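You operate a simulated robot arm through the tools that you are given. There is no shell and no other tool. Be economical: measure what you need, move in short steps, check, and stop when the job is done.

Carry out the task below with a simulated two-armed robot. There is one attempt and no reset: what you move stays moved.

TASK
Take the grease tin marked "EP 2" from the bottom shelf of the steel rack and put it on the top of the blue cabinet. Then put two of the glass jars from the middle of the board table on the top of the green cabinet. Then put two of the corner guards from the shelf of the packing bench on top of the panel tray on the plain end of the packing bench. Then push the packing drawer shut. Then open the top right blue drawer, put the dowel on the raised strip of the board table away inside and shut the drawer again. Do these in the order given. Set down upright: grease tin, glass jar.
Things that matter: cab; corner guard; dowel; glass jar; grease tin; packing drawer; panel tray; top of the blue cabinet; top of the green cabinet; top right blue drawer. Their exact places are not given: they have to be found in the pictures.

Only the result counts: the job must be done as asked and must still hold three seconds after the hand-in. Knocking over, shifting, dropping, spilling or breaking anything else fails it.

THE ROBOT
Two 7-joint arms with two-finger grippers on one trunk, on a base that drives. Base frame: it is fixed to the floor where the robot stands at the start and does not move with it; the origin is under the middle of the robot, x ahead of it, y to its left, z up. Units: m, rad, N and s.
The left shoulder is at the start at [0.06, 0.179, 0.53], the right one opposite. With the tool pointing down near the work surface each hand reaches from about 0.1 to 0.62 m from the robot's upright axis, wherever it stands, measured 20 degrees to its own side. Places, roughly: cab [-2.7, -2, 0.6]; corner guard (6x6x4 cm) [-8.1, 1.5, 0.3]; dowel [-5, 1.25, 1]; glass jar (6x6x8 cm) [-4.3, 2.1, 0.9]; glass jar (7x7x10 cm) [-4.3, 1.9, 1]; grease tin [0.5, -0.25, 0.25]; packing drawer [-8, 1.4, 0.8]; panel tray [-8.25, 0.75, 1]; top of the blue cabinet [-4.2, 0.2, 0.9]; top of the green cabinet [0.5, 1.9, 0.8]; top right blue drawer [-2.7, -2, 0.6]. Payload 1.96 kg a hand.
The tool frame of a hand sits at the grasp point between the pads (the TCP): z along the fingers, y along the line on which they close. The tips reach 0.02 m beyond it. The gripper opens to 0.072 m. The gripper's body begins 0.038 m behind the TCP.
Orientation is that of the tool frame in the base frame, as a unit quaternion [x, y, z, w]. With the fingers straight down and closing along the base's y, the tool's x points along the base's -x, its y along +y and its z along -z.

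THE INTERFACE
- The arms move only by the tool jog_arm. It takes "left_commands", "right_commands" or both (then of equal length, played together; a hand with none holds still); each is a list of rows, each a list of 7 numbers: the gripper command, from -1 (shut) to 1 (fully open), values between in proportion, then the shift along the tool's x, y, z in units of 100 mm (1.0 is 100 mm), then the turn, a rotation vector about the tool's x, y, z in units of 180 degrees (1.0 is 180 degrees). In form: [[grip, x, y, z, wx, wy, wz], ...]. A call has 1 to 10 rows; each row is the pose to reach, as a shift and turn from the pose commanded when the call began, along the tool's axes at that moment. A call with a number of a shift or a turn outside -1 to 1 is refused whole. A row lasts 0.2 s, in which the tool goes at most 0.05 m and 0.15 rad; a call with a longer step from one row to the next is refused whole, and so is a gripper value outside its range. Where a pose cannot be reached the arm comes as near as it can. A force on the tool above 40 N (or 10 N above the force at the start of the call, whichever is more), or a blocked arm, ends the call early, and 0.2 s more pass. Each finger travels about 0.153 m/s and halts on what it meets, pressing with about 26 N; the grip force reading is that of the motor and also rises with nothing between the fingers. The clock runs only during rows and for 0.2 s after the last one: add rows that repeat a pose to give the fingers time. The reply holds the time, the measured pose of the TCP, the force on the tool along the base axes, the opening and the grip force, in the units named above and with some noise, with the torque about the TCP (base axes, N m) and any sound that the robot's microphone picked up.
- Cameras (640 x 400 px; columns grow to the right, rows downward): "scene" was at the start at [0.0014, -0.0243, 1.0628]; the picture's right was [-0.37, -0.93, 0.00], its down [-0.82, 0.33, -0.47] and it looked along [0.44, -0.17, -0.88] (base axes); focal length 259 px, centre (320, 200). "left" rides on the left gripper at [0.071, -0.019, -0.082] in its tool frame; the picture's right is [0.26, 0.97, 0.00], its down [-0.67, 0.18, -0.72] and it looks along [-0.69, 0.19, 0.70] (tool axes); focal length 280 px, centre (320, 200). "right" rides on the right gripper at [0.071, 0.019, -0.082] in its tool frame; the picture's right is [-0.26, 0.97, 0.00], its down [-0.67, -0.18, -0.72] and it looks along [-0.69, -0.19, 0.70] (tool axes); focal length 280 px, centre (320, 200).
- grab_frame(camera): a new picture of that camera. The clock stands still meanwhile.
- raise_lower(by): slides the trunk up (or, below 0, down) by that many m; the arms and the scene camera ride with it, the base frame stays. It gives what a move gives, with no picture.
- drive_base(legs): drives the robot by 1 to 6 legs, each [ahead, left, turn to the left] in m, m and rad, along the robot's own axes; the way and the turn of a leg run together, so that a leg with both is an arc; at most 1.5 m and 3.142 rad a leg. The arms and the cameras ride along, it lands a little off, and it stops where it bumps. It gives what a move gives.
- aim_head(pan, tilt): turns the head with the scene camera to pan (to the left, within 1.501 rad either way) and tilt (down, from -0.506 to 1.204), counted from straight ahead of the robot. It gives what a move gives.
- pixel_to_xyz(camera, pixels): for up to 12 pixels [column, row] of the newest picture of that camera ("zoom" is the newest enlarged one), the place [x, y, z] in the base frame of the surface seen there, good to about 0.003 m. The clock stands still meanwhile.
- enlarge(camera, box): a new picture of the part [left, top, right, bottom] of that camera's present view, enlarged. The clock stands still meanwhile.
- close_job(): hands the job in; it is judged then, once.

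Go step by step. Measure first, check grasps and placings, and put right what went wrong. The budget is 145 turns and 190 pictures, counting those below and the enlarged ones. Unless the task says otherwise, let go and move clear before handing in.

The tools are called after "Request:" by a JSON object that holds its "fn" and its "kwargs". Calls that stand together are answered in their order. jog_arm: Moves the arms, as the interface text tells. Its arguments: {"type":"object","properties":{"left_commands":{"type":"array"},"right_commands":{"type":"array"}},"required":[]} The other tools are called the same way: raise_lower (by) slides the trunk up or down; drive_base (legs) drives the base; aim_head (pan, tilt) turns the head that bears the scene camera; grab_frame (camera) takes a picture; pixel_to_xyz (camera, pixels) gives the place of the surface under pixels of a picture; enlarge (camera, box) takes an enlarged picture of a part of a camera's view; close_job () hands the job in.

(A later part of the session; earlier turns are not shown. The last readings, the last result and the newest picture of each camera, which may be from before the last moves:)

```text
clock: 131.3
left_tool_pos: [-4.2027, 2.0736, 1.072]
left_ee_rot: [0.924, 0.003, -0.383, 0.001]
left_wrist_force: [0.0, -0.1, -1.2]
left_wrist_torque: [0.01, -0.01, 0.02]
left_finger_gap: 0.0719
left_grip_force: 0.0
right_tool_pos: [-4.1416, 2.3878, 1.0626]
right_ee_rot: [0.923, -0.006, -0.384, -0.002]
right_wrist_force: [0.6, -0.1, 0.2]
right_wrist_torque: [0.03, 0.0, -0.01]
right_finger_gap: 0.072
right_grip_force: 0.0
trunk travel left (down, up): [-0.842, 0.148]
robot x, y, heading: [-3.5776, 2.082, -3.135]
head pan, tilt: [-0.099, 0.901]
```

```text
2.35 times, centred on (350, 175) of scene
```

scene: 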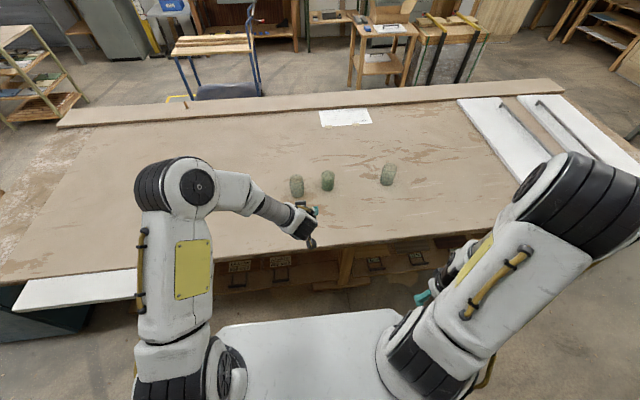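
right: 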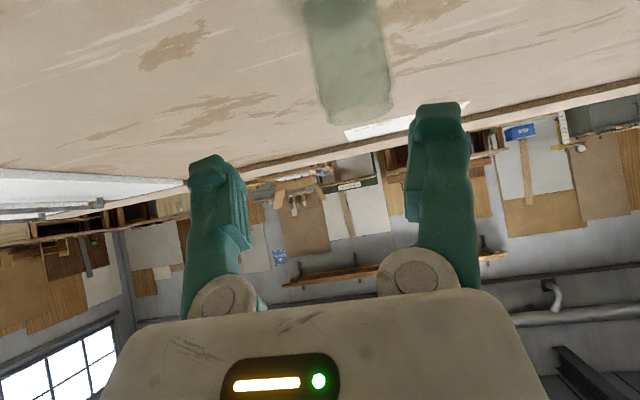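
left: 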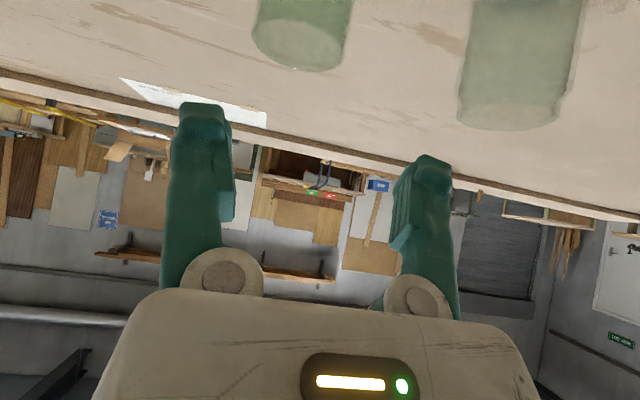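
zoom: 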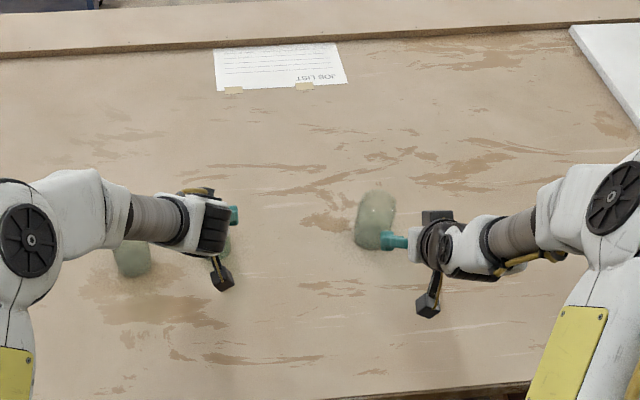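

From the views I compute B at (-4.27,2.089) top 0.988, and C at (-4.276,2.369) top ~1.003. I align both hands sideways and in depth, lower the trunk 4.5 cm, and check before the final diagonal approach.

Request:
{"fn": "jog_arm", "kwargs": {"left_commands": [[1, 0, -0.05, 0, 0, 0, 0], [1, 0, -0.1, 0, 0, 0, 0], [1, 0, -0.156, 0, 0, 0, 0], [1, 0, -0.156, 0, 0, 0, 0]], "right_commands": [[1, -0.2, 0.07, 0.08, 0, 0, 0], [1, -0.4, 0.14, 0.16, 0, 0, 0], [1, -0.63, 0.2, 0.25, 0, 0, 0], [1, -0.63, 0.2, 0.25, 0, 0, 0]]}}

Request:
{"fn": "raise_lower", "kwargs": {"by": -0.045}}

Request:
{"fn": "grab_frame", "kwargs": {"camera": "left"}}

Request:
{"fn": "grab_frame", "kwargs": {"camera": "right"}}

```text
clock: 132.3
left_tool_pos: [-4.2038, 2.0897, 1.073]
left_ee_rot: [0.924, 0.004, -0.382, 0.002]
left_wrist_force: [0.3, 0.1, 0.3]
left_wrist_torque: [0.03, 0.01, -0.02]
left_finger_gap: 0.072
left_grip_force: 0.0
right_tool_pos: [-4.2033, 2.3687, 1.0883]
right_ee_rot: [0.923, -0.006, -0.384, -0.002]
right_wrist_force: [0.0, 0.0, 1.5]
right_wrist_torque: [-0.01, -0.03, 0.0]
right_finger_gap: 0.0722
right_grip_force: 0.1
trunk travel left (down, up): [-0.842, 0.148]
robot x, y, heading: [-3.5785, 2.0812, -3.134]
head pan, tilt: [-0.099, 0.901]
```

```text
clock: 133.2
left_tool_pos: [-4.2027, 2.0895, 1.0281]
left_ee_rot: [0.924, 0.003, -0.382, 0.002]
left_wrist_force: [0.1, 0.1, -0.7]
left_wrist_torque: [-0.01, 0.0, 0.01]
left_finger_gap: 0.0718
left_grip_force: 0.1
right_tool_pos: [-4.2028, 2.3685, 1.0439]
right_ee_rot: [0.923, -0.006, -0.385, -0.002]
right_wrist_force: [-1.1, 0.4, 0.6]
right_wrist_torque: [0.04, -0.04, 0.01]
right_finger_gap: 0.0722
right_grip_force: 0.1
trunk travel left (down, up): [-0.797, 0.193]
robot x, y, heading: [-3.5771, 2.0775, -3.139]
head pan, tilt: [-0.099, 0.901]
```

```text
136 pictures are left
```

left: 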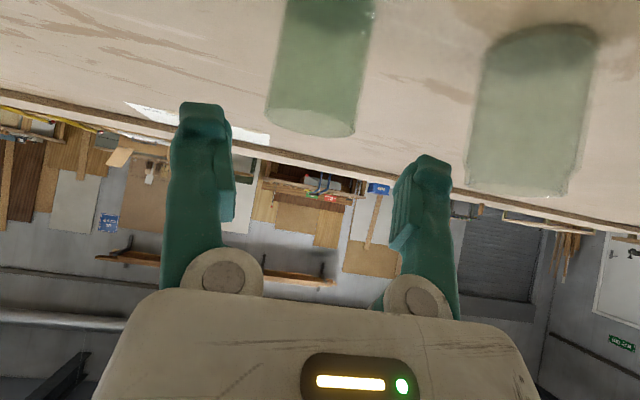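

```text
135 pictures are left
```

right: 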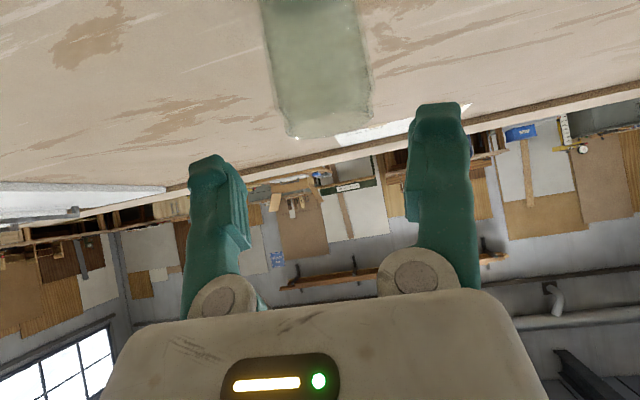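

Both jars are centred between the fingers within ~1 mm by ray check. I advance both hands along their fingers and look before closing.

Request:
{"fn": "jog_arm", "kwargs": {"left_commands": [[1, 0, 0, 0.15, 0, 0, 0], [1, 0, 0, 0.3, 0, 0, 0], [1, 0, 0, 0.45, 0, 0, 0], [1, 0, 0, 0.58, 0, 0, 0], [1, 0, 0, 0.7, 0, 0, 0], [1, 0, 0, 0.8, 0, 0, 0], [1, 0, 0, 0.87, 0, 0, 0]], "right_commands": [[1, 0, 0, 0.15, 0, 0, 0], [1, 0, 0, 0.3, 0, 0, 0], [1, 0, 0, 0.45, 0, 0, 0], [1, 0, 0, 0.58, 0, 0, 0], [1, 0, 0, 0.7, 0, 0, 0], [1, 0, 0, 0.82, 0, 0, 0], [1, 0, 0, 0.89, 0, 0, 0]]}}

Request:
{"fn": "grab_frame", "kwargs": {"camera": "left"}}

Request:
{"fn": "grab_frame", "kwargs": {"camera": "right"}}

```text
clock: 134.8
left_tool_pos: [-4.2648, 2.089, 0.9676]
left_ee_rot: [0.924, 0.003, -0.382, 0.002]
left_wrist_force: [-0.4, -0.3, -0.1]
left_wrist_torque: [-0.04, -0.02, 0.0]
left_finger_gap: 0.0717
left_grip_force: 0.0
right_tool_pos: [-4.2673, 2.3701, 0.9812]
right_ee_rot: [0.923, -0.006, -0.384, -0.002]
right_wrist_force: [0.2, 0.6, 0.3]
right_wrist_torque: [0.02, 0.0, -0.04]
right_finger_gap: 0.0723
right_grip_force: 0.0
trunk travel left (down, up): [-0.797, 0.193]
robot x, y, heading: [-3.5741, 2.0764, -3.139]
head pan, tilt: [-0.099, 0.901]
```

```text
134 pictures are left
```

left: 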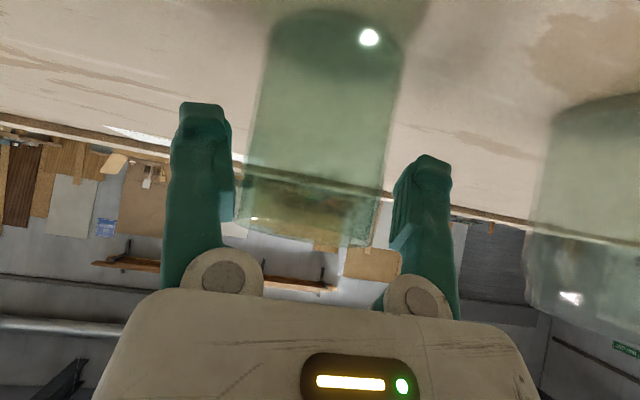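

```text
133 pictures are left
```

right: 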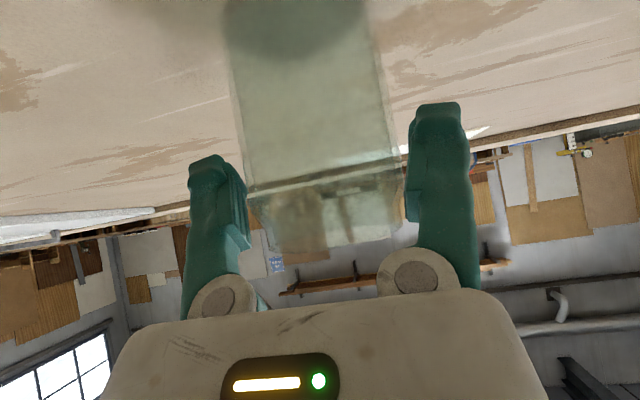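

Both jars are between the fingers with no contact force. I close both grippers gently to full grip and check.

Request:
{"fn": "jog_arm", "kwargs": {"left_commands": [[0.6, 0, 0, 0, 0, 0, 0], [0.2, 0, 0, 0, 0, 0, 0], [-1, 0, 0, 0, 0, 0, 0], [-1, 0, 0, 0, 0, 0, 0], [-1, 0, 0, 0, 0, 0, 0]], "right_commands": [[0.8, 0, 0, 0, 0, 0, 0], [0.5, 0, 0, 0, 0, 0, 0], [-1, 0, 0, 0, 0, 0, 0], [-1, 0, 0, 0, 0, 0, 0], [-1, 0, 0, 0, 0, 0, 0]]}}

Request:
{"fn": "raise_lower", "kwargs": {"by": 0.06}}

Request:
{"fn": "grab_frame", "kwargs": {"camera": "left"}}

Request:
{"fn": "grab_frame", "kwargs": {"camera": "right"}}

```text
clock: 136.0
left_tool_pos: [-4.2644, 2.0885, 0.967]
left_ee_rot: [0.924, 0.003, -0.382, 0.001]
left_wrist_force: [0.5, 0.9, 0.5]
left_wrist_torque: [-0.01, -0.02, -0.01]
left_finger_gap: 0.0587
left_grip_force: 26.2
right_tool_pos: [-4.2674, 2.3688, 0.9815]
right_ee_rot: [0.924, -0.005, -0.383, -0.001]
right_wrist_force: [0.8, -1.5, 1.8]
right_wrist_torque: [-0.12, 0.11, 0.04]
right_finger_gap: 0.0648
right_grip_force: 26.0
trunk travel left (down, up): [-0.797, 0.193]
robot x, y, heading: [-3.5781, 2.0828, -3.132]
head pan, tilt: [-0.099, 0.901]
```

```text
clock: 137.0
left_tool_pos: [-4.2647, 2.0881, 1.0264]
left_ee_rot: [0.924, 0.003, -0.382, 0.002]
left_wrist_force: [-1.1, 0.1, -1.6]
left_wrist_torque: [-0.01, 0.02, 0.04]
left_finger_gap: 0.0589
left_grip_force: 26.2
right_tool_pos: [-4.2675, 2.3698, 1.0395]
right_ee_rot: [0.924, -0.007, -0.383, -0.002]
right_wrist_force: [0.4, -0.3, -1.8]
right_wrist_torque: [-0.01, -0.04, 0.03]
right_finger_gap: 0.0642
right_grip_force: 26.1
trunk travel left (down, up): [-0.857, 0.133]
robot x, y, heading: [-3.5823, 2.0831, -3.135]
head pan, tilt: [-0.099, 0.901]
```

```text
132 pictures are left
```

left: 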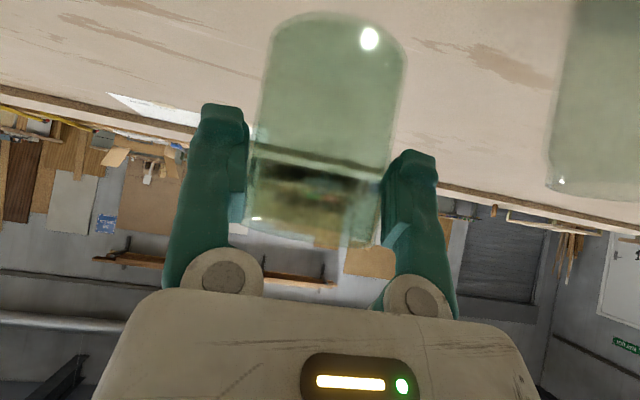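

```text
131 pictures are left
```

right: 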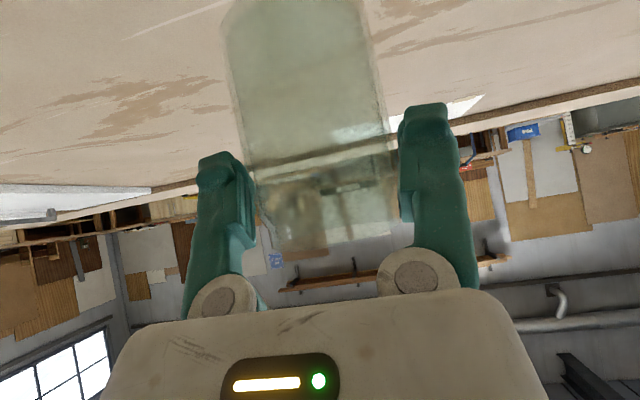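

Both jars are held (gaps 0.059 and 0.064 m). I retract the hands, raise the trunk, and sidestep back down the aisle, then turn toward +x.

Request:
{"fn": "raise_lower", "kwargs": {"by": 0.1}}

Request:
{"fn": "jog_arm", "kwargs": {"left_commands": [[-1, 0.2, 0, -0.2, 0, 0, 0], [-1, 0.4, 0, -0.4, 0, 0, 0], [-1, 0.6, 0, -0.6, 0, 0, 0], [-1, 0.8, 0, -0.8, 0, 0, 0], [-1, 1, 0, -1, 0, 0, 0], [-1, 1, 0, -1, 0, 0, 0]], "right_commands": [[-1, 0.2, 0, -0.2, 0, 0, 0], [-1, 0.4, 0, -0.4, 0, 0, 0], [-1, 0.6, 0, -0.6, 0, 0, 0], [-1, 0.8, 0, -0.8, 0, 0, 0], [-1, 1, 0, -1, 0, 0, 0], [-1, 1, 0, -1, 0, 0, 0]]}}

Request:
{"fn": "drive_base", "kwargs": {"legs": [[-0.07, 0, -0.006], [0, 1.4, 0], [0, 1.4, 0]]}}

Request:
{"fn": "aim_head", "kwargs": {"pan": 0.3, "tilt": 0.7}}

Request:
{"fn": "grab_frame", "kwargs": {"camera": "scene"}}

```text
clock: 138.3
left_tool_pos: [-4.266, 2.0892, 1.1268]
left_ee_rot: [0.924, 0.003, -0.381, 0.002]
left_wrist_force: [-0.7, 0.0, -1.1]
left_wrist_torque: [0.0, -0.02, 0.01]
left_finger_gap: 0.0591
left_grip_force: 26.3
right_tool_pos: [-4.2676, 2.37, 1.1395]
right_ee_rot: [0.924, -0.006, -0.382, -0.001]
right_wrist_force: [0.9, 0.5, -2.5]
right_wrist_torque: [0.01, -0.02, 0.03]
right_finger_gap: 0.0642
right_grip_force: 25.7
trunk travel left (down, up): [-0.957, 0.033]
robot x, y, heading: [-3.5766, 2.0767, -3.137]
head pan, tilt: [-0.099, 0.901]
```

```text
clock: 139.8
left_tool_pos: [-4.1245, 2.0892, 1.1266]
left_ee_rot: [0.924, 0.003, -0.381, 0.001]
left_wrist_force: [-0.1, 0.1, -0.2]
left_wrist_torque: [0.03, -0.04, 0.01]
left_finger_gap: 0.0588
left_grip_force: 25.9
right_tool_pos: [-4.1272, 2.3681, 1.1403]
right_ee_rot: [0.924, -0.007, -0.382, -0.002]
right_wrist_force: [0.1, 0.6, -1.4]
right_wrist_torque: [-0.02, 0.0, 0.0]
right_finger_gap: 0.0642
right_grip_force: 26.3
trunk travel left (down, up): [-0.957, 0.033]
robot x, y, heading: [-3.5775, 2.0797, -3.134]
head pan, tilt: [-0.099, 0.901]
```

```text
clock: 153.9
left_tool_pos: [-4.0832, -0.6862, 1.1263]
left_ee_rot: [0.924, -0.011, -0.382, -0.004]
left_wrist_force: [0.2, -0.3, -1.4]
left_wrist_torque: [-0.02, -0.01, 0.01]
left_finger_gap: 0.059
left_grip_force: 26.3
right_tool_pos: [-4.0775, -0.4065, 1.1401]
right_ee_rot: [0.923, -0.021, -0.383, -0.008]
right_wrist_force: [-0.6, -0.1, -1.5]
right_wrist_torque: [-0.02, -0.01, 0.0]
right_finger_gap: 0.0639
right_grip_force: 26.4
trunk travel left (down, up): [-0.957, 0.033]
robot x, y, heading: [-3.5397, -0.7165, 3.116]
head pan, tilt: [-0.099, 0.901]
```

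```text
clock: 154.8
left_tool_pos: [-4.0833, -0.6862, 1.1269]
left_ee_rot: [0.924, -0.012, -0.382, -0.006]
left_wrist_force: [-0.4, 0.9, -1.6]
left_wrist_torque: [-0.01, -0.02, -0.03]
left_finger_gap: 0.0587
left_grip_force: 26.1
right_tool_pos: [-4.0763, -0.408, 1.1406]
right_ee_rot: [0.923, -0.021, -0.384, -0.008]
right_wrist_force: [0.0, 0.3, -1.6]
right_wrist_torque: [-0.03, -0.03, 0.0]
right_finger_gap: 0.0638
right_grip_force: 25.8
trunk travel left (down, up): [-0.957, 0.033]
robot x, y, heading: [-3.5382, -0.7177, 3.115]
head pan, tilt: [0.3, 0.7]
```

```text
130 pictures are left
```

scene: 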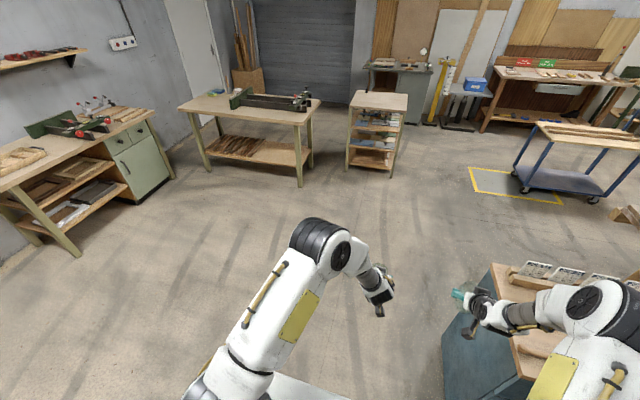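

Open floor all round on this side. I turn left through -y to face +x and view the passage.

Request:
{"fn": "drive_base", "kwargs": {"legs": [[0, 0, 1.6], [0, 0, 1.57]]}}

Request:
{"fn": "aim_head", "kwargs": {"pan": 0.0, "tilt": 0.6}}

Request:
{"fn": "grab_frame", "kwargs": {"camera": "scene"}}

Request:
{"fn": "pixel_to_xyz", "kwargs": {"camera": "scene", "pixels": [[320, 200], [250, 200], [400, 200], [320, 130], [240, 160], [400, 160], [200, 250], [450, 250]]}}

Request:
{"fn": "aim_head", "kwargs": {"pan": -0.9, "tilt": 0.5}}

Request:
{"fn": "grab_frame", "kwargs": {"camera": "scene"}}

```text
clock: 162.9
left_tool_pos: [-2.991, -0.731, 1.1271]
left_ee_rot: [0.001, 0.924, 0.0, 0.382]
left_wrist_force: [-0.7, 0.5, -1.3]
left_wrist_torque: [-0.01, 0.03, 0.0]
left_finger_gap: 0.0581
left_grip_force: 25.7
right_tool_pos: [-2.9912, -1.0095, 1.1408]
right_ee_rot: [0.011, 0.924, -0.003, 0.383]
right_wrist_force: [0.6, 0.1, -1.3]
right_wrist_torque: [0.03, 0.05, 0.01]
right_finger_gap: 0.0629
right_grip_force: 26.1
trunk travel left (down, up): [-0.957, 0.033]
robot x, y, heading: [-3.5388, -0.7188, -0.01]
head pan, tilt: [0.3, 0.7]
```

```text
clock: 163.7
left_tool_pos: [-2.9908, -0.7309, 1.1279]
left_ee_rot: [0.001, 0.924, -0.001, 0.382]
left_wrist_force: [0.2, 0.1, -0.7]
left_wrist_torque: [-0.01, -0.01, 0.02]
left_finger_gap: 0.0578
left_grip_force: 25.8
right_tool_pos: [-2.9911, -1.0096, 1.141]
right_ee_rot: [0.012, 0.924, -0.004, 0.383]
right_wrist_force: [0.1, -1.3, -0.8]
right_wrist_torque: [0.03, 0.06, -0.03]
right_finger_gap: 0.0631
right_grip_force: 26.1
trunk travel left (down, up): [-0.957, 0.033]
robot x, y, heading: [-3.5349, -0.7163, -0.006]
head pan, tilt: [0.0, 0.6]
```

```text
129 pictures are left
```

scene: 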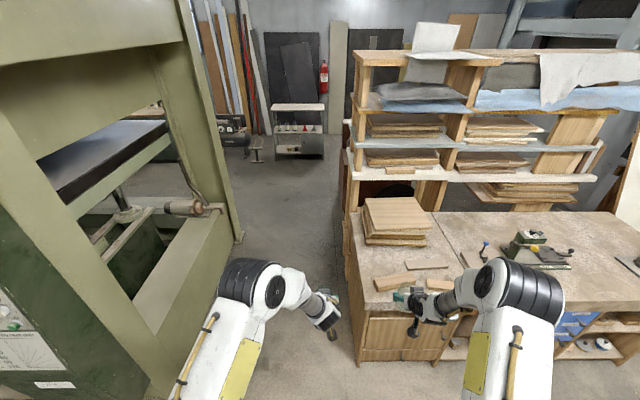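

```text
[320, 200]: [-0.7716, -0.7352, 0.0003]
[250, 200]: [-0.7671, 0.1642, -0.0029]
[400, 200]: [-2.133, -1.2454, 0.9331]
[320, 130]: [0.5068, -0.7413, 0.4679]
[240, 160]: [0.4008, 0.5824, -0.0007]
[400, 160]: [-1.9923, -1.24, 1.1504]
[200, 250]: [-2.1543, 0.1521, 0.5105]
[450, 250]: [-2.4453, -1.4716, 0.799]
```

```text
clock: 164.9
left_tool_pos: [-2.9918, -0.7305, 1.1273]
left_ee_rot: [0.001, 0.924, -0.001, 0.382]
left_wrist_force: [0.1, -0.4, -1.0]
left_wrist_torque: [0.0, 0.0, 0.02]
left_finger_gap: 0.0578
left_grip_force: 26.2
right_tool_pos: [-2.9914, -1.0096, 1.1407]
right_ee_rot: [0.011, 0.924, -0.004, 0.382]
right_wrist_force: [0.7, -0.1, -1.9]
right_wrist_torque: [-0.02, 0.04, -0.03]
right_finger_gap: 0.0631
right_grip_force: 26.0
trunk travel left (down, up): [-0.957, 0.033]
robot x, y, heading: [-3.5391, -0.7148, -0.006]
head pan, tilt: [-0.901, 0.499]
```

```text
128 pictures are left
```

scene: 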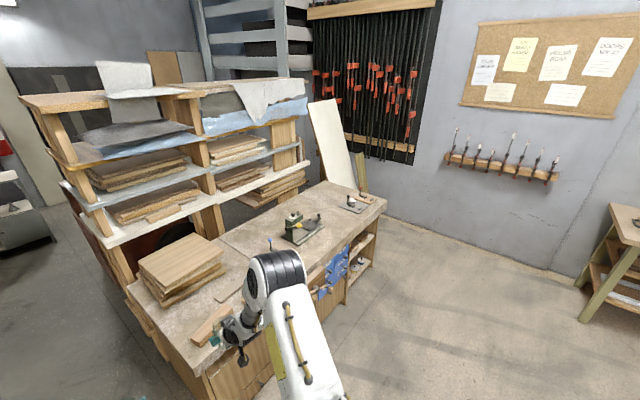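

The passage is clear; I also note blue drawers in the front of this bench (the "cab") for later. I sidestep to y≈-0.39 and drive through to x≈-0.55.

Request:
{"fn": "drive_base", "kwargs": {"legs": [[0, 0.335, 0.008], [1.5, 0, 0]]}}

Request:
{"fn": "aim_head", "kwargs": {"pan": 0.0, "tilt": 0.7}}

Request:
{"fn": "grab_frame", "kwargs": {"camera": "scene"}}

```text
clock: 174.1
left_tool_pos: [-1.4837, -0.4063, 1.1275]
left_ee_rot: [0.004, 0.924, -0.002, 0.383]
left_wrist_force: [-0.4, 0.7, -1.8]
left_wrist_torque: [0.01, 0.01, -0.01]
left_finger_gap: 0.0574
left_grip_force: 26.4
right_tool_pos: [-1.4862, -0.6857, 1.141]
right_ee_rot: [0.013, 0.923, -0.005, 0.383]
right_wrist_force: [-0.5, 1.1, 0.2]
right_wrist_torque: [-0.01, 0.0, 0.0]
right_finger_gap: 0.0
right_grip_force: 25.8
trunk travel left (down, up): [-0.957, 0.033]
robot x, y, heading: [-2.0303, -0.3893, -0.013]
head pan, tilt: [-0.901, 0.499]
```

```text
clock: 175.3
left_tool_pos: [-1.4838, -0.4065, 1.1275]
left_ee_rot: [0.004, 0.924, -0.001, 0.382]
left_wrist_force: [-0.3, 0.9, -0.7]
left_wrist_torque: [0.06, 0.01, -0.02]
left_finger_gap: 0.056
left_grip_force: 25.8
right_tool_pos: [-1.4851, -0.685, 1.1405]
right_ee_rot: [0.012, 0.923, -0.004, 0.384]
right_wrist_force: [0.0, -0.3, -0.5]
right_wrist_torque: [0.01, 0.0, -0.02]
right_finger_gap: 0.0
right_grip_force: 25.7
trunk travel left (down, up): [-0.957, 0.033]
robot x, y, heading: [-2.0304, -0.3892, -0.009]
head pan, tilt: [0.0, 0.7]
```

```text
127 pictures are left
```

scene: 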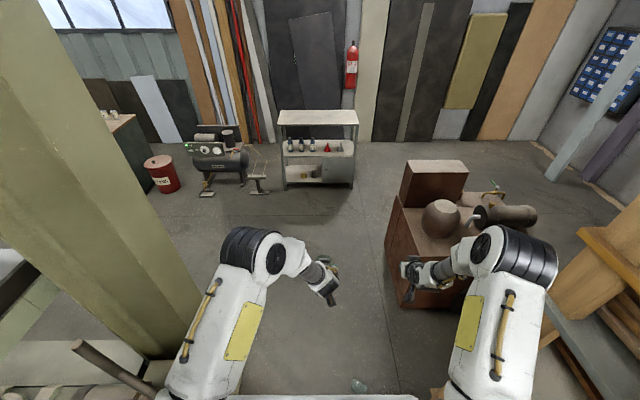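

The right gripper reads gap 0: its jar has slipped out, and a glassy thing lies at (358,388). The left gap is shrinking too, so I check the left hand at once.

Request:
{"fn": "grab_frame", "kwargs": {"camera": "left"}}

Request:
{"fn": "grab_frame", "kwargs": {"camera": "right"}}

Request:
{"fn": "enlarge", "kwargs": {"camera": "scene", "box": [280, 320, 440, 400]}}

Request:
{"fn": "pixel_to_xyz", "kwargs": {"camera": "scene", "pixels": [[358, 388], [350, 384], [340, 380]]}}

```text
126 pictures are left
```

left: 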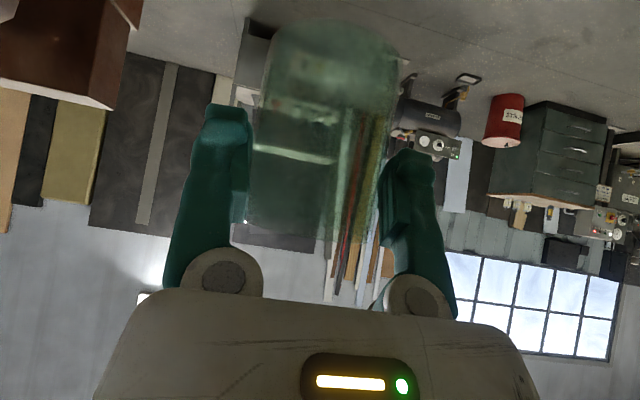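

```text
125 pictures are left
```

right: 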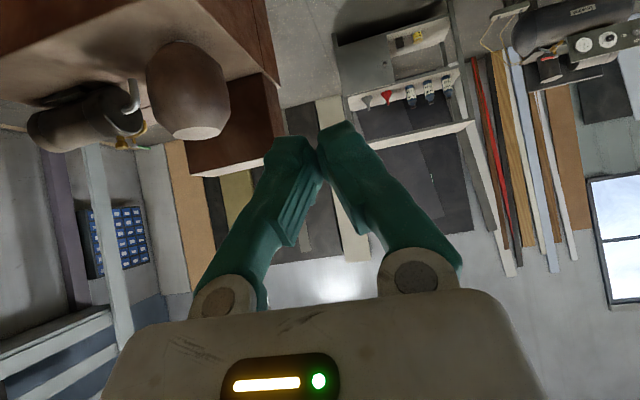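

```text
4.00 times, centred on (360, 360) of scene
```

zoom: 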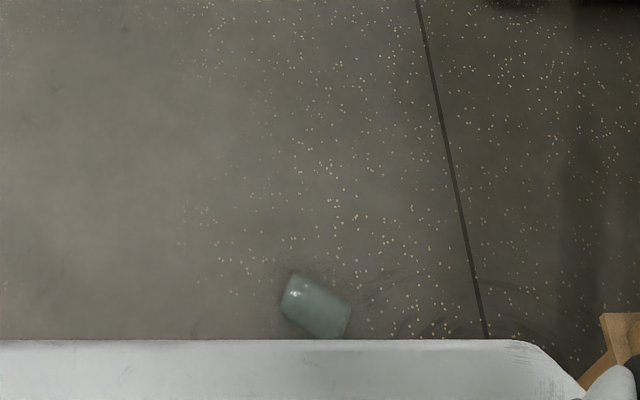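

```text
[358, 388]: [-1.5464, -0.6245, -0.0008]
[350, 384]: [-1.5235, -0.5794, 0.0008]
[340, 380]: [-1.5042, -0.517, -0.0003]
```

Jar C lies on the floor, seemingly whole, near (-1.55,-0.6). Jar B in the left hand is creeping out, so I'll set it upright on the floor here and regrip; first I check the press rod near my left shoulder before lowering.

Request:
{"fn": "pixel_to_xyz", "kwargs": {"camera": "scene", "pixels": [[78, 347], [110, 365], [145, 388], [185, 350], [200, 320], [175, 390], [240, 300]]}}

```text
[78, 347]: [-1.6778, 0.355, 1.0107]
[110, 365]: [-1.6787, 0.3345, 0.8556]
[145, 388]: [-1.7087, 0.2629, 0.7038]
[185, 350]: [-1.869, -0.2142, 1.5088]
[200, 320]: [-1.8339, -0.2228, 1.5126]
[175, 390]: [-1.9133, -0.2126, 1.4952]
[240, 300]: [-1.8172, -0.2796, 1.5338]
```

Clear by 0.4 m. I lower the trunk with jar B toward the floor.

Request:
{"fn": "raise_lower", "kwargs": {"by": -0.4}}

Request:
{"fn": "raise_lower", "kwargs": {"by": -0.4}}

Request:
{"fn": "grab_frame", "kwargs": {"camera": "left"}}

Request:
{"fn": "grab_frame", "kwargs": {"camera": "right"}}

```text
clock: 179.2
left_tool_pos: [-1.4843, -0.4053, 0.7272]
left_ee_rot: [0.004, 0.924, -0.002, 0.382]
left_wrist_force: [0.2, 0.1, -1.6]
left_wrist_torque: [0.01, -0.01, -0.01]
left_finger_gap: 0.056
left_grip_force: 26.3
right_tool_pos: [-1.4847, -0.6843, 0.7404]
right_ee_rot: [0.014, 0.924, -0.006, 0.383]
right_wrist_force: [0.1, 0.4, 0.6]
right_wrist_torque: [0.03, 0.0, -0.03]
right_finger_gap: 0.0002
right_grip_force: 26.2
trunk travel left (down, up): [-0.557, 0.433]
robot x, y, heading: [-2.028, -0.3864, -0.009]
head pan, tilt: [0.0, 0.7]
```

```text
clock: 183.0
left_tool_pos: [-1.4834, -0.406, 0.3271]
left_ee_rot: [0.004, 0.924, -0.002, 0.382]
left_wrist_force: [-0.5, 0.1, -1.0]
left_wrist_torque: [0.0, 0.03, 0.0]
left_finger_gap: 0.0555
left_grip_force: 25.8
right_tool_pos: [-1.4864, -0.6844, 0.3401]
right_ee_rot: [0.012, 0.923, -0.004, 0.384]
right_wrist_force: [0.3, 0.4, 0.0]
right_wrist_torque: [0.01, 0.04, -0.01]
right_finger_gap: 0.0
right_grip_force: 25.7
trunk travel left (down, up): [-0.157, 0.833]
robot x, y, heading: [-2.0326, -0.3928, -0.009]
head pan, tilt: [0.0, 0.7]
```

```text
123 pictures are left
```

left: 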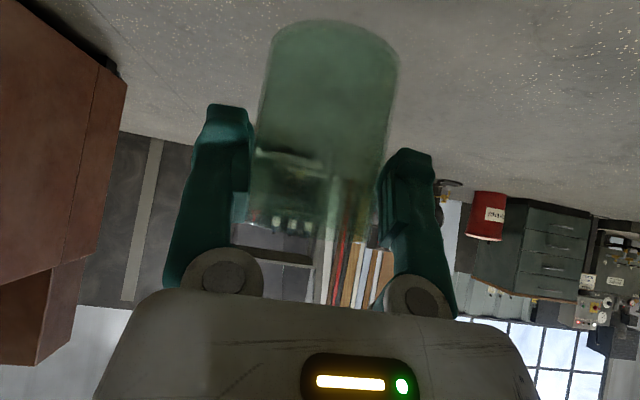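

```text
122 pictures are left
```

right: 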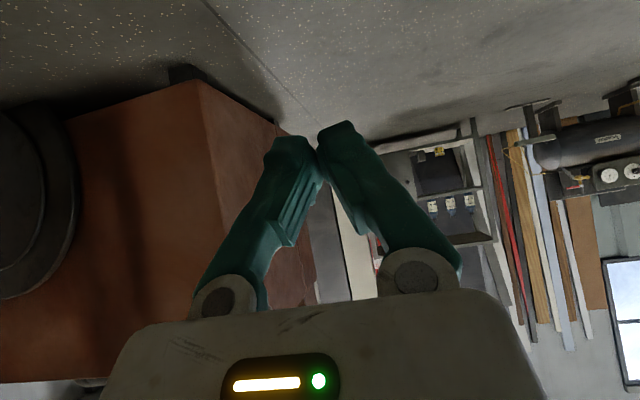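

Jar B is still held upright. I continue down and set it on the floor, stopping on contact.

Request:
{"fn": "raise_lower", "kwargs": {"by": -0.15}}

Request:
{"fn": "jog_arm", "kwargs": {"left_commands": [[-1, 0.15, 0, 0.15, 0, 0, 0], [-1, 0.3, 0, 0.3, 0, 0, 0], [-1, 0.45, 0, 0.45, 0, 0, 0], [-1, 0.6, 0, 0.6, 0, 0, 0], [-1, 0.7, 0, 0.7, 0, 0, 0], [-1, 0.74, 0, 0.74, 0, 0, 0], [-1, 0.78, 0, 0.78, 0, 0, 0], [-1, 0.82, 0, 0.82, 0, 0, 0], [-1, 0.84, 0, 0.84, 0, 0, 0]]}}

Request:
{"fn": "grab_frame", "kwargs": {"camera": "left"}}

```text
clock: 184.7
left_tool_pos: [-1.4835, -0.4072, 0.1769]
left_ee_rot: [0.004, 0.924, -0.002, 0.382]
left_wrist_force: [-0.5, 0.7, -1.6]
left_wrist_torque: [-0.02, -0.02, -0.01]
left_finger_gap: 0.0553
left_grip_force: 26.7
right_tool_pos: [-1.4857, -0.6847, 0.1893]
right_ee_rot: [0.012, 0.924, -0.004, 0.383]
right_wrist_force: [0.2, 1.0, -0.7]
right_wrist_torque: [-0.03, 0.0, 0.01]
right_finger_gap: 0.0
right_grip_force: 25.9
trunk travel left (down, up): [-0.007, 0.983]
robot x, y, heading: [-2.0318, -0.3883, -0.012]
head pan, tilt: [0.0, 0.7]
```

```text
clock: 186.7
left_tool_pos: [-1.4828, -0.4066, 0.0589]
left_ee_rot: [0.004, 0.924, -0.001, 0.382]
left_wrist_force: [1.0, 0.7, -1.4]
left_wrist_torque: [0.02, 0.03, 0.01]
left_finger_gap: 0.0551
left_grip_force: 26.4
right_tool_pos: [-1.4853, -0.684, 0.1909]
right_ee_rot: [0.012, 0.923, -0.004, 0.384]
right_wrist_force: [-0.7, 0.3, -0.2]
right_wrist_torque: [-0.01, 0.03, -0.01]
right_finger_gap: 0.0
right_grip_force: 26.0
trunk travel left (down, up): [-0.007, 0.983]
robot x, y, heading: [-2.0313, -0.3893, -0.01]
head pan, tilt: [0.0, 0.7]
```

```text
121 pictures are left
```

left: 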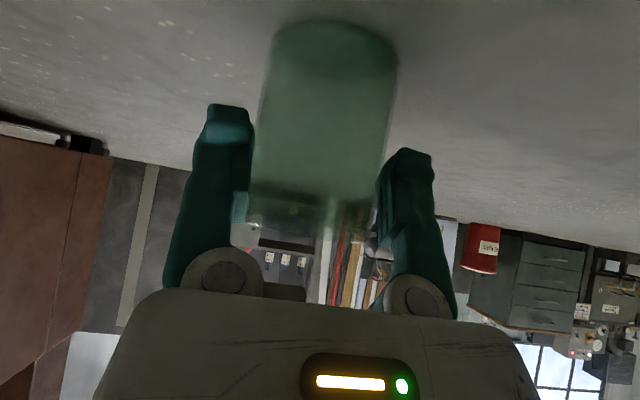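

Not yet touching. I go down in 1.5 mm steps until it meets the floor.

Request:
{"fn": "jog_arm", "kwargs": {"left_commands": [[-1, 0.02, 0, 0.02, 0, 0, 0], [-1, 0.03, 0, 0.03, 0, 0, 0], [-1, 0.04, 0, 0.04, 0, 0, 0], [-1, 0.05, 0, 0.05, 0, 0, 0], [-1, 0.06, 0, 0.06, 0, 0, 0]]}}

Request:
{"fn": "enlarge", "kwargs": {"camera": "left", "box": [200, 0, 460, 160]}}

```text
clock: 187.9
left_tool_pos: [-1.4841, -0.4064, 0.0506]
left_ee_rot: [0.003, 0.924, -0.001, 0.383]
left_wrist_force: [-7.6, 2.3, 17.7]
left_wrist_torque: [0.07, -0.32, 0.07]
left_finger_gap: 0.0536
left_grip_force: 25.8
right_tool_pos: [-1.4869, -0.6837, 0.1918]
right_ee_rot: [0.012, 0.923, -0.004, 0.384]
right_wrist_force: [-1.0, 0.0, -0.2]
right_wrist_torque: [0.01, 0.0, 0.02]
right_finger_gap: 0.0001
right_grip_force: 25.8
trunk travel left (down, up): [-0.007, 0.983]
robot x, y, heading: [-2.0332, -0.3874, -0.008]
head pan, tilt: [0.0, 0.7]
```

```text
2.46 times, centred on (330, 80) of left
```

zoom: 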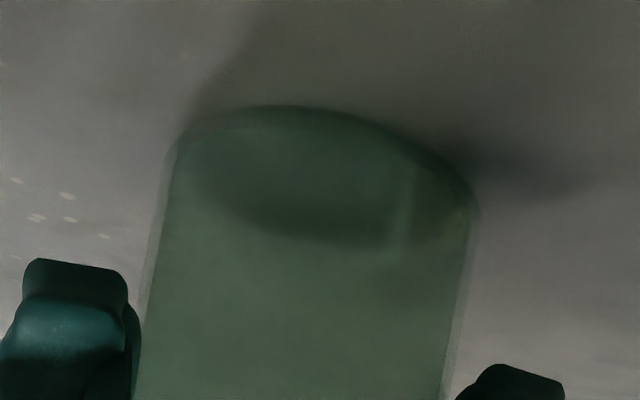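

It stands on the floor (18 N). I ease, open, and back off along the fingers, then look.

Request:
{"fn": "jog_arm", "kwargs": {"left_commands": [[-1, -0.015, 0, -0.015, 0, 0, 0], [0.6, -0.015, 0, -0.015, 0, 0, 0], [1, -0.015, 0, -0.015, 0, 0, 0], [1, -0.015, 0, -0.015, 0, 0, 0], [1, -0.015, 0, -0.15, 0, 0, 0], [1, -0.015, 0, -0.4, 0, 0, 0], [1, -0.015, 0, -0.7, 0, 0, 0], [1, -0.015, 0, -1.0, 0, 0, 0]]}}

Request:
{"fn": "aim_head", "kwargs": {"pan": -0.1, "tilt": 0.95}}

Request:
{"fn": "grab_frame", "kwargs": {"camera": "scene"}}

Request:
{"fn": "grab_frame", "kwargs": {"camera": "left"}}

```text
clock: 189.7
left_tool_pos: [-1.5537, -0.406, 0.1202]
left_ee_rot: [0.004, 0.924, -0.002, 0.383]
left_wrist_force: [0.5, 0.4, -0.2]
left_wrist_torque: [0.0, -0.01, 0.0]
left_finger_gap: 0.072
left_grip_force: 0.1
right_tool_pos: [-1.4853, -0.6848, 0.1895]
right_ee_rot: [0.012, 0.923, -0.004, 0.384]
right_wrist_force: [-0.1, 0.5, -0.5]
right_wrist_torque: [-0.02, 0.0, -0.01]
right_finger_gap: 0.0
right_grip_force: 25.8
trunk travel left (down, up): [-0.007, 0.983]
robot x, y, heading: [-2.0307, -0.3873, -0.01]
head pan, tilt: [0.0, 0.7]
```

```text
clock: 190.5
left_tool_pos: [-1.5547, -0.4077, 0.1206]
left_ee_rot: [0.004, 0.924, -0.001, 0.383]
left_wrist_force: [-0.3, -0.3, 1.2]
left_wrist_torque: [0.0, -0.02, 0.0]
left_finger_gap: 0.072
left_grip_force: 0.1
right_tool_pos: [-1.4852, -0.6841, 0.1906]
right_ee_rot: [0.013, 0.923, -0.005, 0.384]
right_wrist_force: [0.2, -0.5, 0.2]
right_wrist_torque: [-0.01, 0.0, -0.01]
right_finger_gap: 0.0
right_grip_force: 26.0
trunk travel left (down, up): [-0.007, 0.983]
robot x, y, heading: [-2.0296, -0.3887, -0.009]
head pan, tilt: [-0.099, 0.949]
```

```text
119 pictures are left
```

scene: 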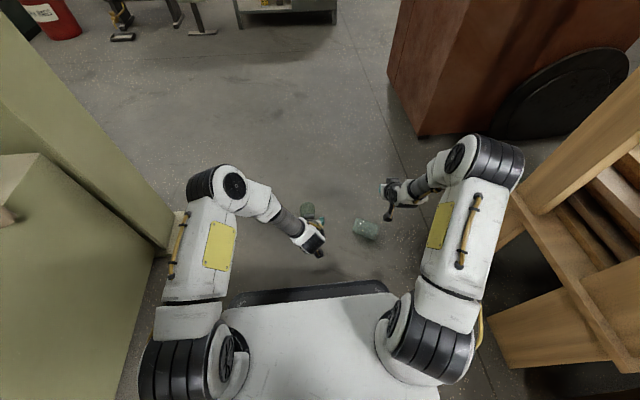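

```text
118 pictures are left
```

left: 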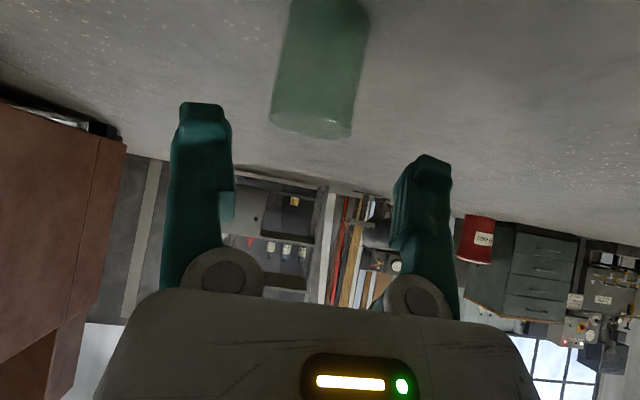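

Jar B stands upright on the floor; jar C lies whole at (366,229). I enlarge to see C's direction and measure both.

Request:
{"fn": "enlarge", "kwargs": {"camera": "scene", "box": [280, 180, 420, 268]}}

Request:
{"fn": "pixel_to_xyz", "kwargs": {"camera": "zoom", "pixels": [[345, 190], [445, 235], [340, 225], [440, 270], [400, 265], [380, 195], [395, 230], [130, 120], [120, 150]]}}

```text
4.55 times, centred on (350, 224) of scene
```

zoom: 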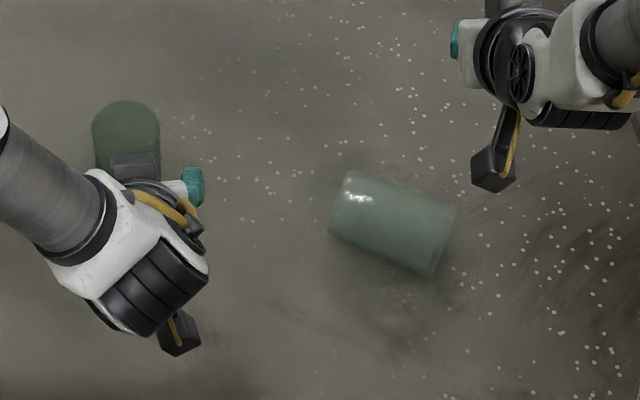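

```text
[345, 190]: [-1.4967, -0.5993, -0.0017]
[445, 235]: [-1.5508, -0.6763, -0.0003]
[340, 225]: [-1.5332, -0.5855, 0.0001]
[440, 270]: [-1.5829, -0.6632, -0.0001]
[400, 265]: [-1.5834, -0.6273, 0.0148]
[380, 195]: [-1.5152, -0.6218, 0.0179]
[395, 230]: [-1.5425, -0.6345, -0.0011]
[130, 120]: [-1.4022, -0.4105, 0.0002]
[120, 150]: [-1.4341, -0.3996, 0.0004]
```

C's axis runs about along (-0.55,-0.83) around (-1.556,-0.623). I turn both hands to point straight down and back the base 0.22 m to view both jars with the hand cameras.

Request:
{"fn": "jog_arm", "kwargs": {"left_commands": [[1, 0, 0, 0, 0, 0.045, 0], [1, 0, 0, 0, 0, 0.09, 0], [1, 0, 0, 0, 0, 0.135, 0], [1, 0, 0, 0, 0, 0.18, 0], [1, 0, 0, 0, 0, 0.225, 0], [1, 0, 0, 0, 0, 0.25, 0]], "right_commands": [[1, 0, 0, 0, 0, 0.045, 0], [1, 0, 0, 0, 0, 0.09, 0], [1, 0, 0, 0, 0, 0.135, 0], [1, 0, 0, 0, 0, 0.18, 0], [1, 0, 0, 0, 0, 0.225, 0], [1, 0, 0, 0, 0, 0.25, 0]]}}

Request:
{"fn": "drive_base", "kwargs": {"legs": [[-0.22, 0, 0.01]]}}

Request:
{"fn": "grab_frame", "kwargs": {"camera": "left"}}

Request:
{"fn": "grab_frame", "kwargs": {"camera": "right"}}

```text
clock: 191.9
left_tool_pos: [-1.5544, -0.4051, 0.1213]
left_ee_rot: [0.004, 1.0, 0.0, -0.001]
left_wrist_force: [0.8, -0.2, -0.2]
left_wrist_torque: [0.02, 0.01, -0.01]
left_finger_gap: 0.0719
left_grip_force: 0.1
right_tool_pos: [-1.4845, -0.6839, 0.1918]
right_ee_rot: [0.014, 1.0, 0.001, 0.001]
right_wrist_force: [0.7, -1.1, 0.6]
right_wrist_torque: [0.02, -0.01, 0.03]
right_finger_gap: 0.0718
right_grip_force: 0.0
trunk travel left (down, up): [-0.007, 0.983]
robot x, y, heading: [-2.0314, -0.3892, -0.011]
head pan, tilt: [-0.099, 0.949]
```

```text
clock: 193.6
left_tool_pos: [-1.7699, -0.3988, 0.1213]
left_ee_rot: [-0.002, 1.0, 0.0, 0.0]
left_wrist_force: [-0.5, 0.2, 0.4]
left_wrist_torque: [-0.02, -0.03, -0.06]
left_finger_gap: 0.0721
left_grip_force: 0.0
right_tool_pos: [-1.6996, -0.6778, 0.1894]
right_ee_rot: [0.008, 1.0, 0.001, 0.001]
right_wrist_force: [0.2, 0.3, 0.4]
right_wrist_torque: [-0.01, 0.04, 0.0]
right_finger_gap: 0.0718
right_grip_force: 0.1
trunk travel left (down, up): [-0.007, 0.983]
robot x, y, heading: [-2.247, -0.3897, -0.003]
head pan, tilt: [-0.099, 0.949]
```

```text
116 pictures are left
```

left: 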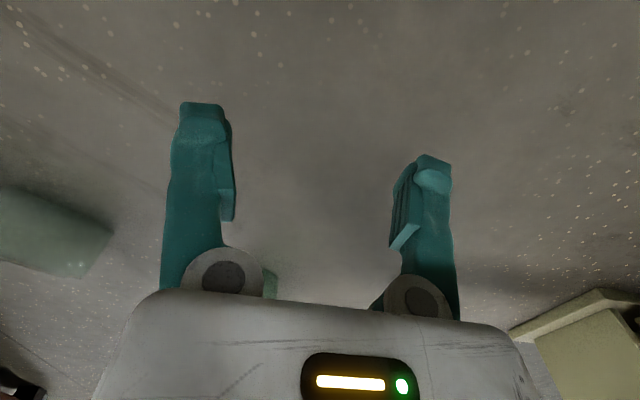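

```text
115 pictures are left
```

right: 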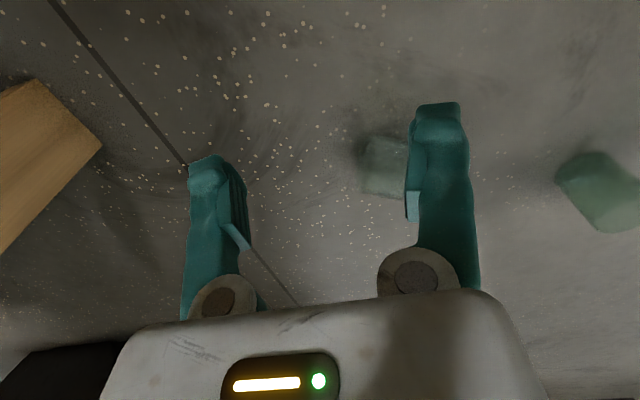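

C is visible in both hand views; I enlarge both to tell mouth from base.

Request:
{"fn": "enlarge", "kwargs": {"camera": "left", "box": [0, 160, 180, 290]}}

Request:
{"fn": "enlarge", "kwargs": {"camera": "right", "box": [330, 110, 490, 210]}}

Request:
{"fn": "enlarge", "kwargs": {"camera": "scene", "box": [260, 100, 420, 220]}}

```text
3.08 times, centred on (90, 225) of left
```

zoom: 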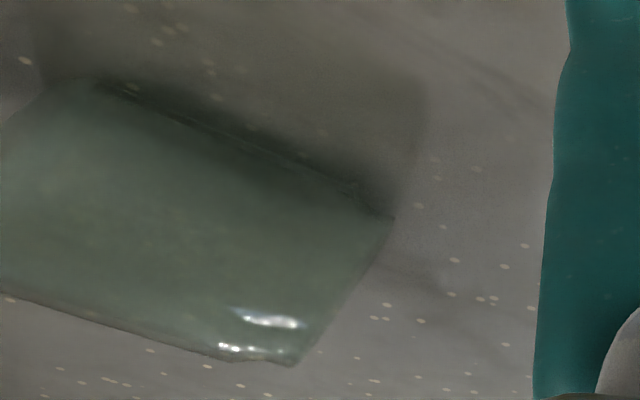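

```text
4.00 times, centred on (410, 160) of right
```

zoom: 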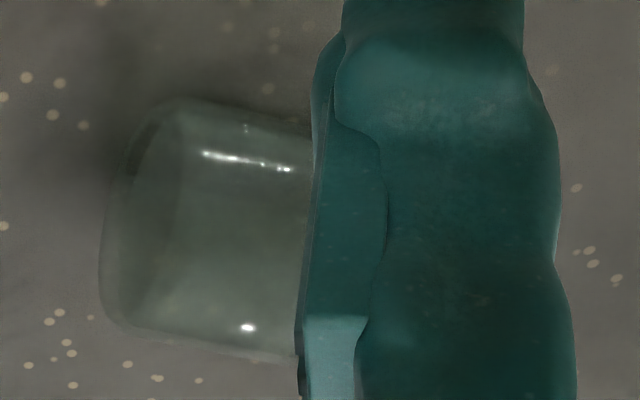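

```text
3.33 times, centred on (340, 160) of scene
```

zoom: 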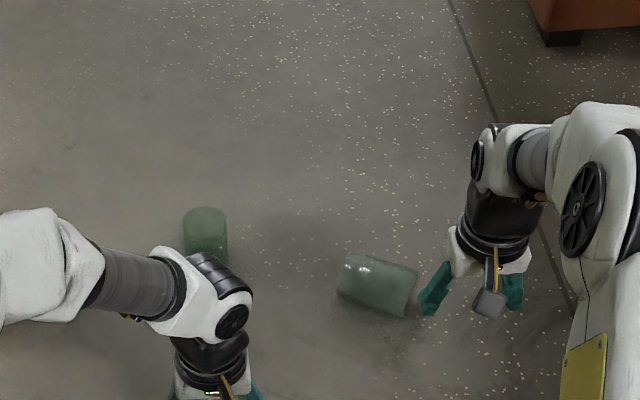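

The sharp necked rim is at the end nearer jar B (mouth toward forward-left); the rounded base end is back-right. I get C's exact centre and axis from the scene zoom.

Request:
{"fn": "pixel_to_xyz", "kwargs": {"camera": "zoom", "pixels": [[377, 284], [411, 293], [343, 275], [350, 253], [417, 270], [405, 317], [337, 297], [205, 235], [208, 262], [187, 255], [227, 257]]}}

Request:
{"fn": "jog_arm", "kwargs": {"right_commands": [[1, 0, 0, -0.1, 0, 0, -0.04], [1, 0, 0, -0.1, 0, 0, -0.08], [1, 0, 0, -0.1, 0, 0, -0.12], [1, 0, 0, -0.1, 0, 0, -0.16], [1, 0, 0, -0.1, 0, 0, -0.2], [1, 0, 0, -0.1, 0, 0, -0.24], [1, 0, 0, -0.1, 0, 0, -0.28], [1, 0, 0, -0.1, 0, 0, -0.31], [1, 0, 0, -0.1, 0, 0, -0.31]]}}

Request:
{"fn": "grab_frame", "kwargs": {"camera": "right"}}

```text
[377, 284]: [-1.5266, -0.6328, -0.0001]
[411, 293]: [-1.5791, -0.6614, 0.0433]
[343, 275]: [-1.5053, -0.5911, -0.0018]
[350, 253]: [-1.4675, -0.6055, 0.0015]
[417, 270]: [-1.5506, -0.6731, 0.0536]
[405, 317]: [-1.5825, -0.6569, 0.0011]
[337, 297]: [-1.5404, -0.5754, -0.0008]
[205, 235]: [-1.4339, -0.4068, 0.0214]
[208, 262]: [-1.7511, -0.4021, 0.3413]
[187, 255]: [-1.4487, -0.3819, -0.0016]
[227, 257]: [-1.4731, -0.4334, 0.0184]
```

```text
clock: 195.6
left_tool_pos: [-1.7699, -0.3996, 0.1215]
left_ee_rot: [-0.001, 1.0, 0.0, 0.0]
left_wrist_force: [-0.3, -0.4, -0.2]
left_wrist_torque: [-0.01, 0.02, 0.01]
left_finger_gap: 0.0722
left_grip_force: 0.2
right_tool_pos: [-1.6994, -0.6784, 0.2004]
right_ee_rot: [-0.461, 0.887, 0.0, 0.0]
right_wrist_force: [0.4, 1.0, 0.0]
right_wrist_torque: [0.0, -0.01, 0.01]
right_finger_gap: 0.0721
right_grip_force: 0.0
trunk travel left (down, up): [-0.007, 0.983]
robot x, y, heading: [-2.2454, -0.3841, -0.002]
head pan, tilt: [-0.099, 0.949]
```

```text
111 pictures are left
```

right: 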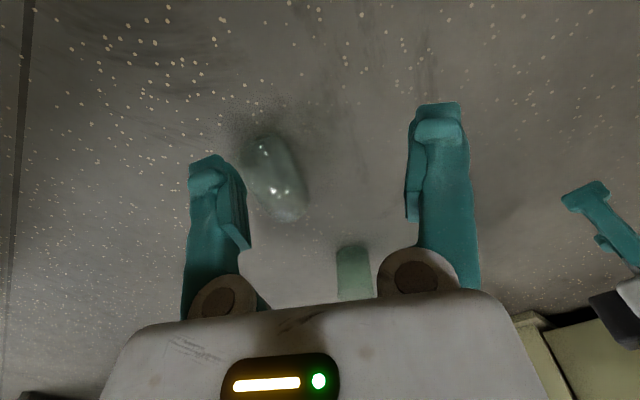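

This yaw aligns the fingers across C (tool x points toward its base). By ray, C's centre is (-1.555,-0.625). I move the right hand above it and check.

Request:
{"fn": "jog_arm", "kwargs": {"right_commands": [[1, -0.25, -0.22, 0, 0, 0, 0], [1, -0.5, -0.44, 0, 0, 0, 0], [1, -0.75, -0.66, 0, 0, 0, 0], [1, -1, -0.87, 0, 0, 0, 0], [1, -1, -0.87, 0, 0, 0, 0]]}}

Request:
{"fn": "jog_arm", "kwargs": {"right_commands": [[1, -0.13, 0, 0.3, 0, 0, 0], [1, -0.26, 0, 0.5, 0, 0, 0], [1, -0.26, 0, 0.7, 0, 0, 0], [1, -0.26, 0, 0.8, 0, 0, 0], [1, -0.26, 0, 0.8, 0, 0, 0]]}}

Request:
{"fn": "grab_frame", "kwargs": {"camera": "right"}}

Request:
{"fn": "enlarge", "kwargs": {"camera": "scene", "box": [280, 120, 420, 210]}}

```text
clock: 196.8
left_tool_pos: [-1.7698, -0.3998, 0.1211]
left_ee_rot: [-0.002, 1.0, 0.001, 0.0]
left_wrist_force: [-0.1, -0.1, 0.4]
left_wrist_torque: [-0.01, 0.0, -0.01]
left_finger_gap: 0.072
left_grip_force: 0.1
right_tool_pos: [-1.6657, -0.6707, 0.2012]
right_ee_rot: [-0.461, 0.887, 0.0, 0.002]
right_wrist_force: [0.2, -0.1, -0.9]
right_wrist_torque: [-0.02, 0.01, 0.0]
right_finger_gap: 0.0722
right_grip_force: 0.0
right hand out of reach, approached as far as the arm can: row 2, 3, 4, 5
trunk travel left (down, up): [-0.007, 0.983]
robot x, y, heading: [-2.2449, -0.3852, 0.0]
head pan, tilt: [-0.099, 0.949]
```

```text
clock: 198.0
left_tool_pos: [-1.7699, -0.3983, 0.1212]
left_ee_rot: [-0.001, 1.0, 0.0, 0.0]
left_wrist_force: [1.0, 0.2, -0.9]
left_wrist_torque: [0.0, 0.01, -0.04]
left_finger_gap: 0.0721
left_grip_force: 0.1
right_tool_pos: [-1.6487, -0.6505, 0.1224]
right_ee_rot: [-0.46, 0.888, 0.0, 0.002]
right_wrist_force: [0.4, -0.2, 0.0]
right_wrist_torque: [0.02, 0.01, 0.01]
right_finger_gap: 0.0721
right_grip_force: 0.3
trunk travel left (down, up): [-0.007, 0.983]
robot x, y, heading: [-2.2452, -0.3867, 0.001]
head pan, tilt: [-0.099, 0.949]
```

```text
110 pictures are left
```

right: 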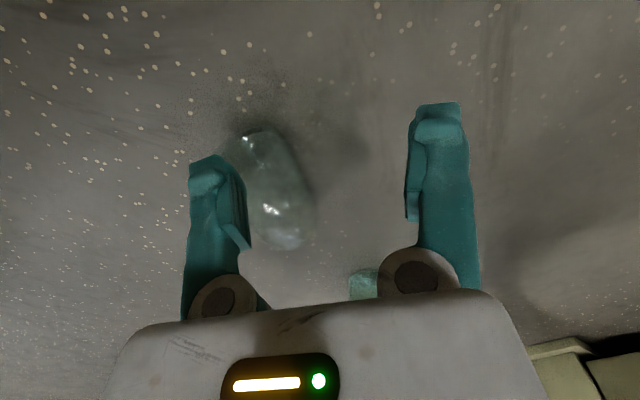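

```text
4.44 times, centred on (350, 165) of scene
```

zoom: 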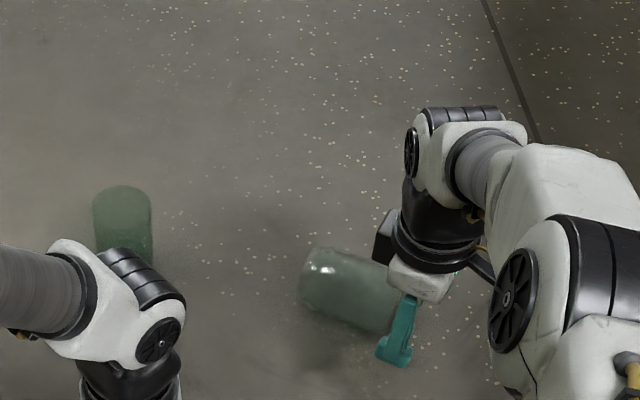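

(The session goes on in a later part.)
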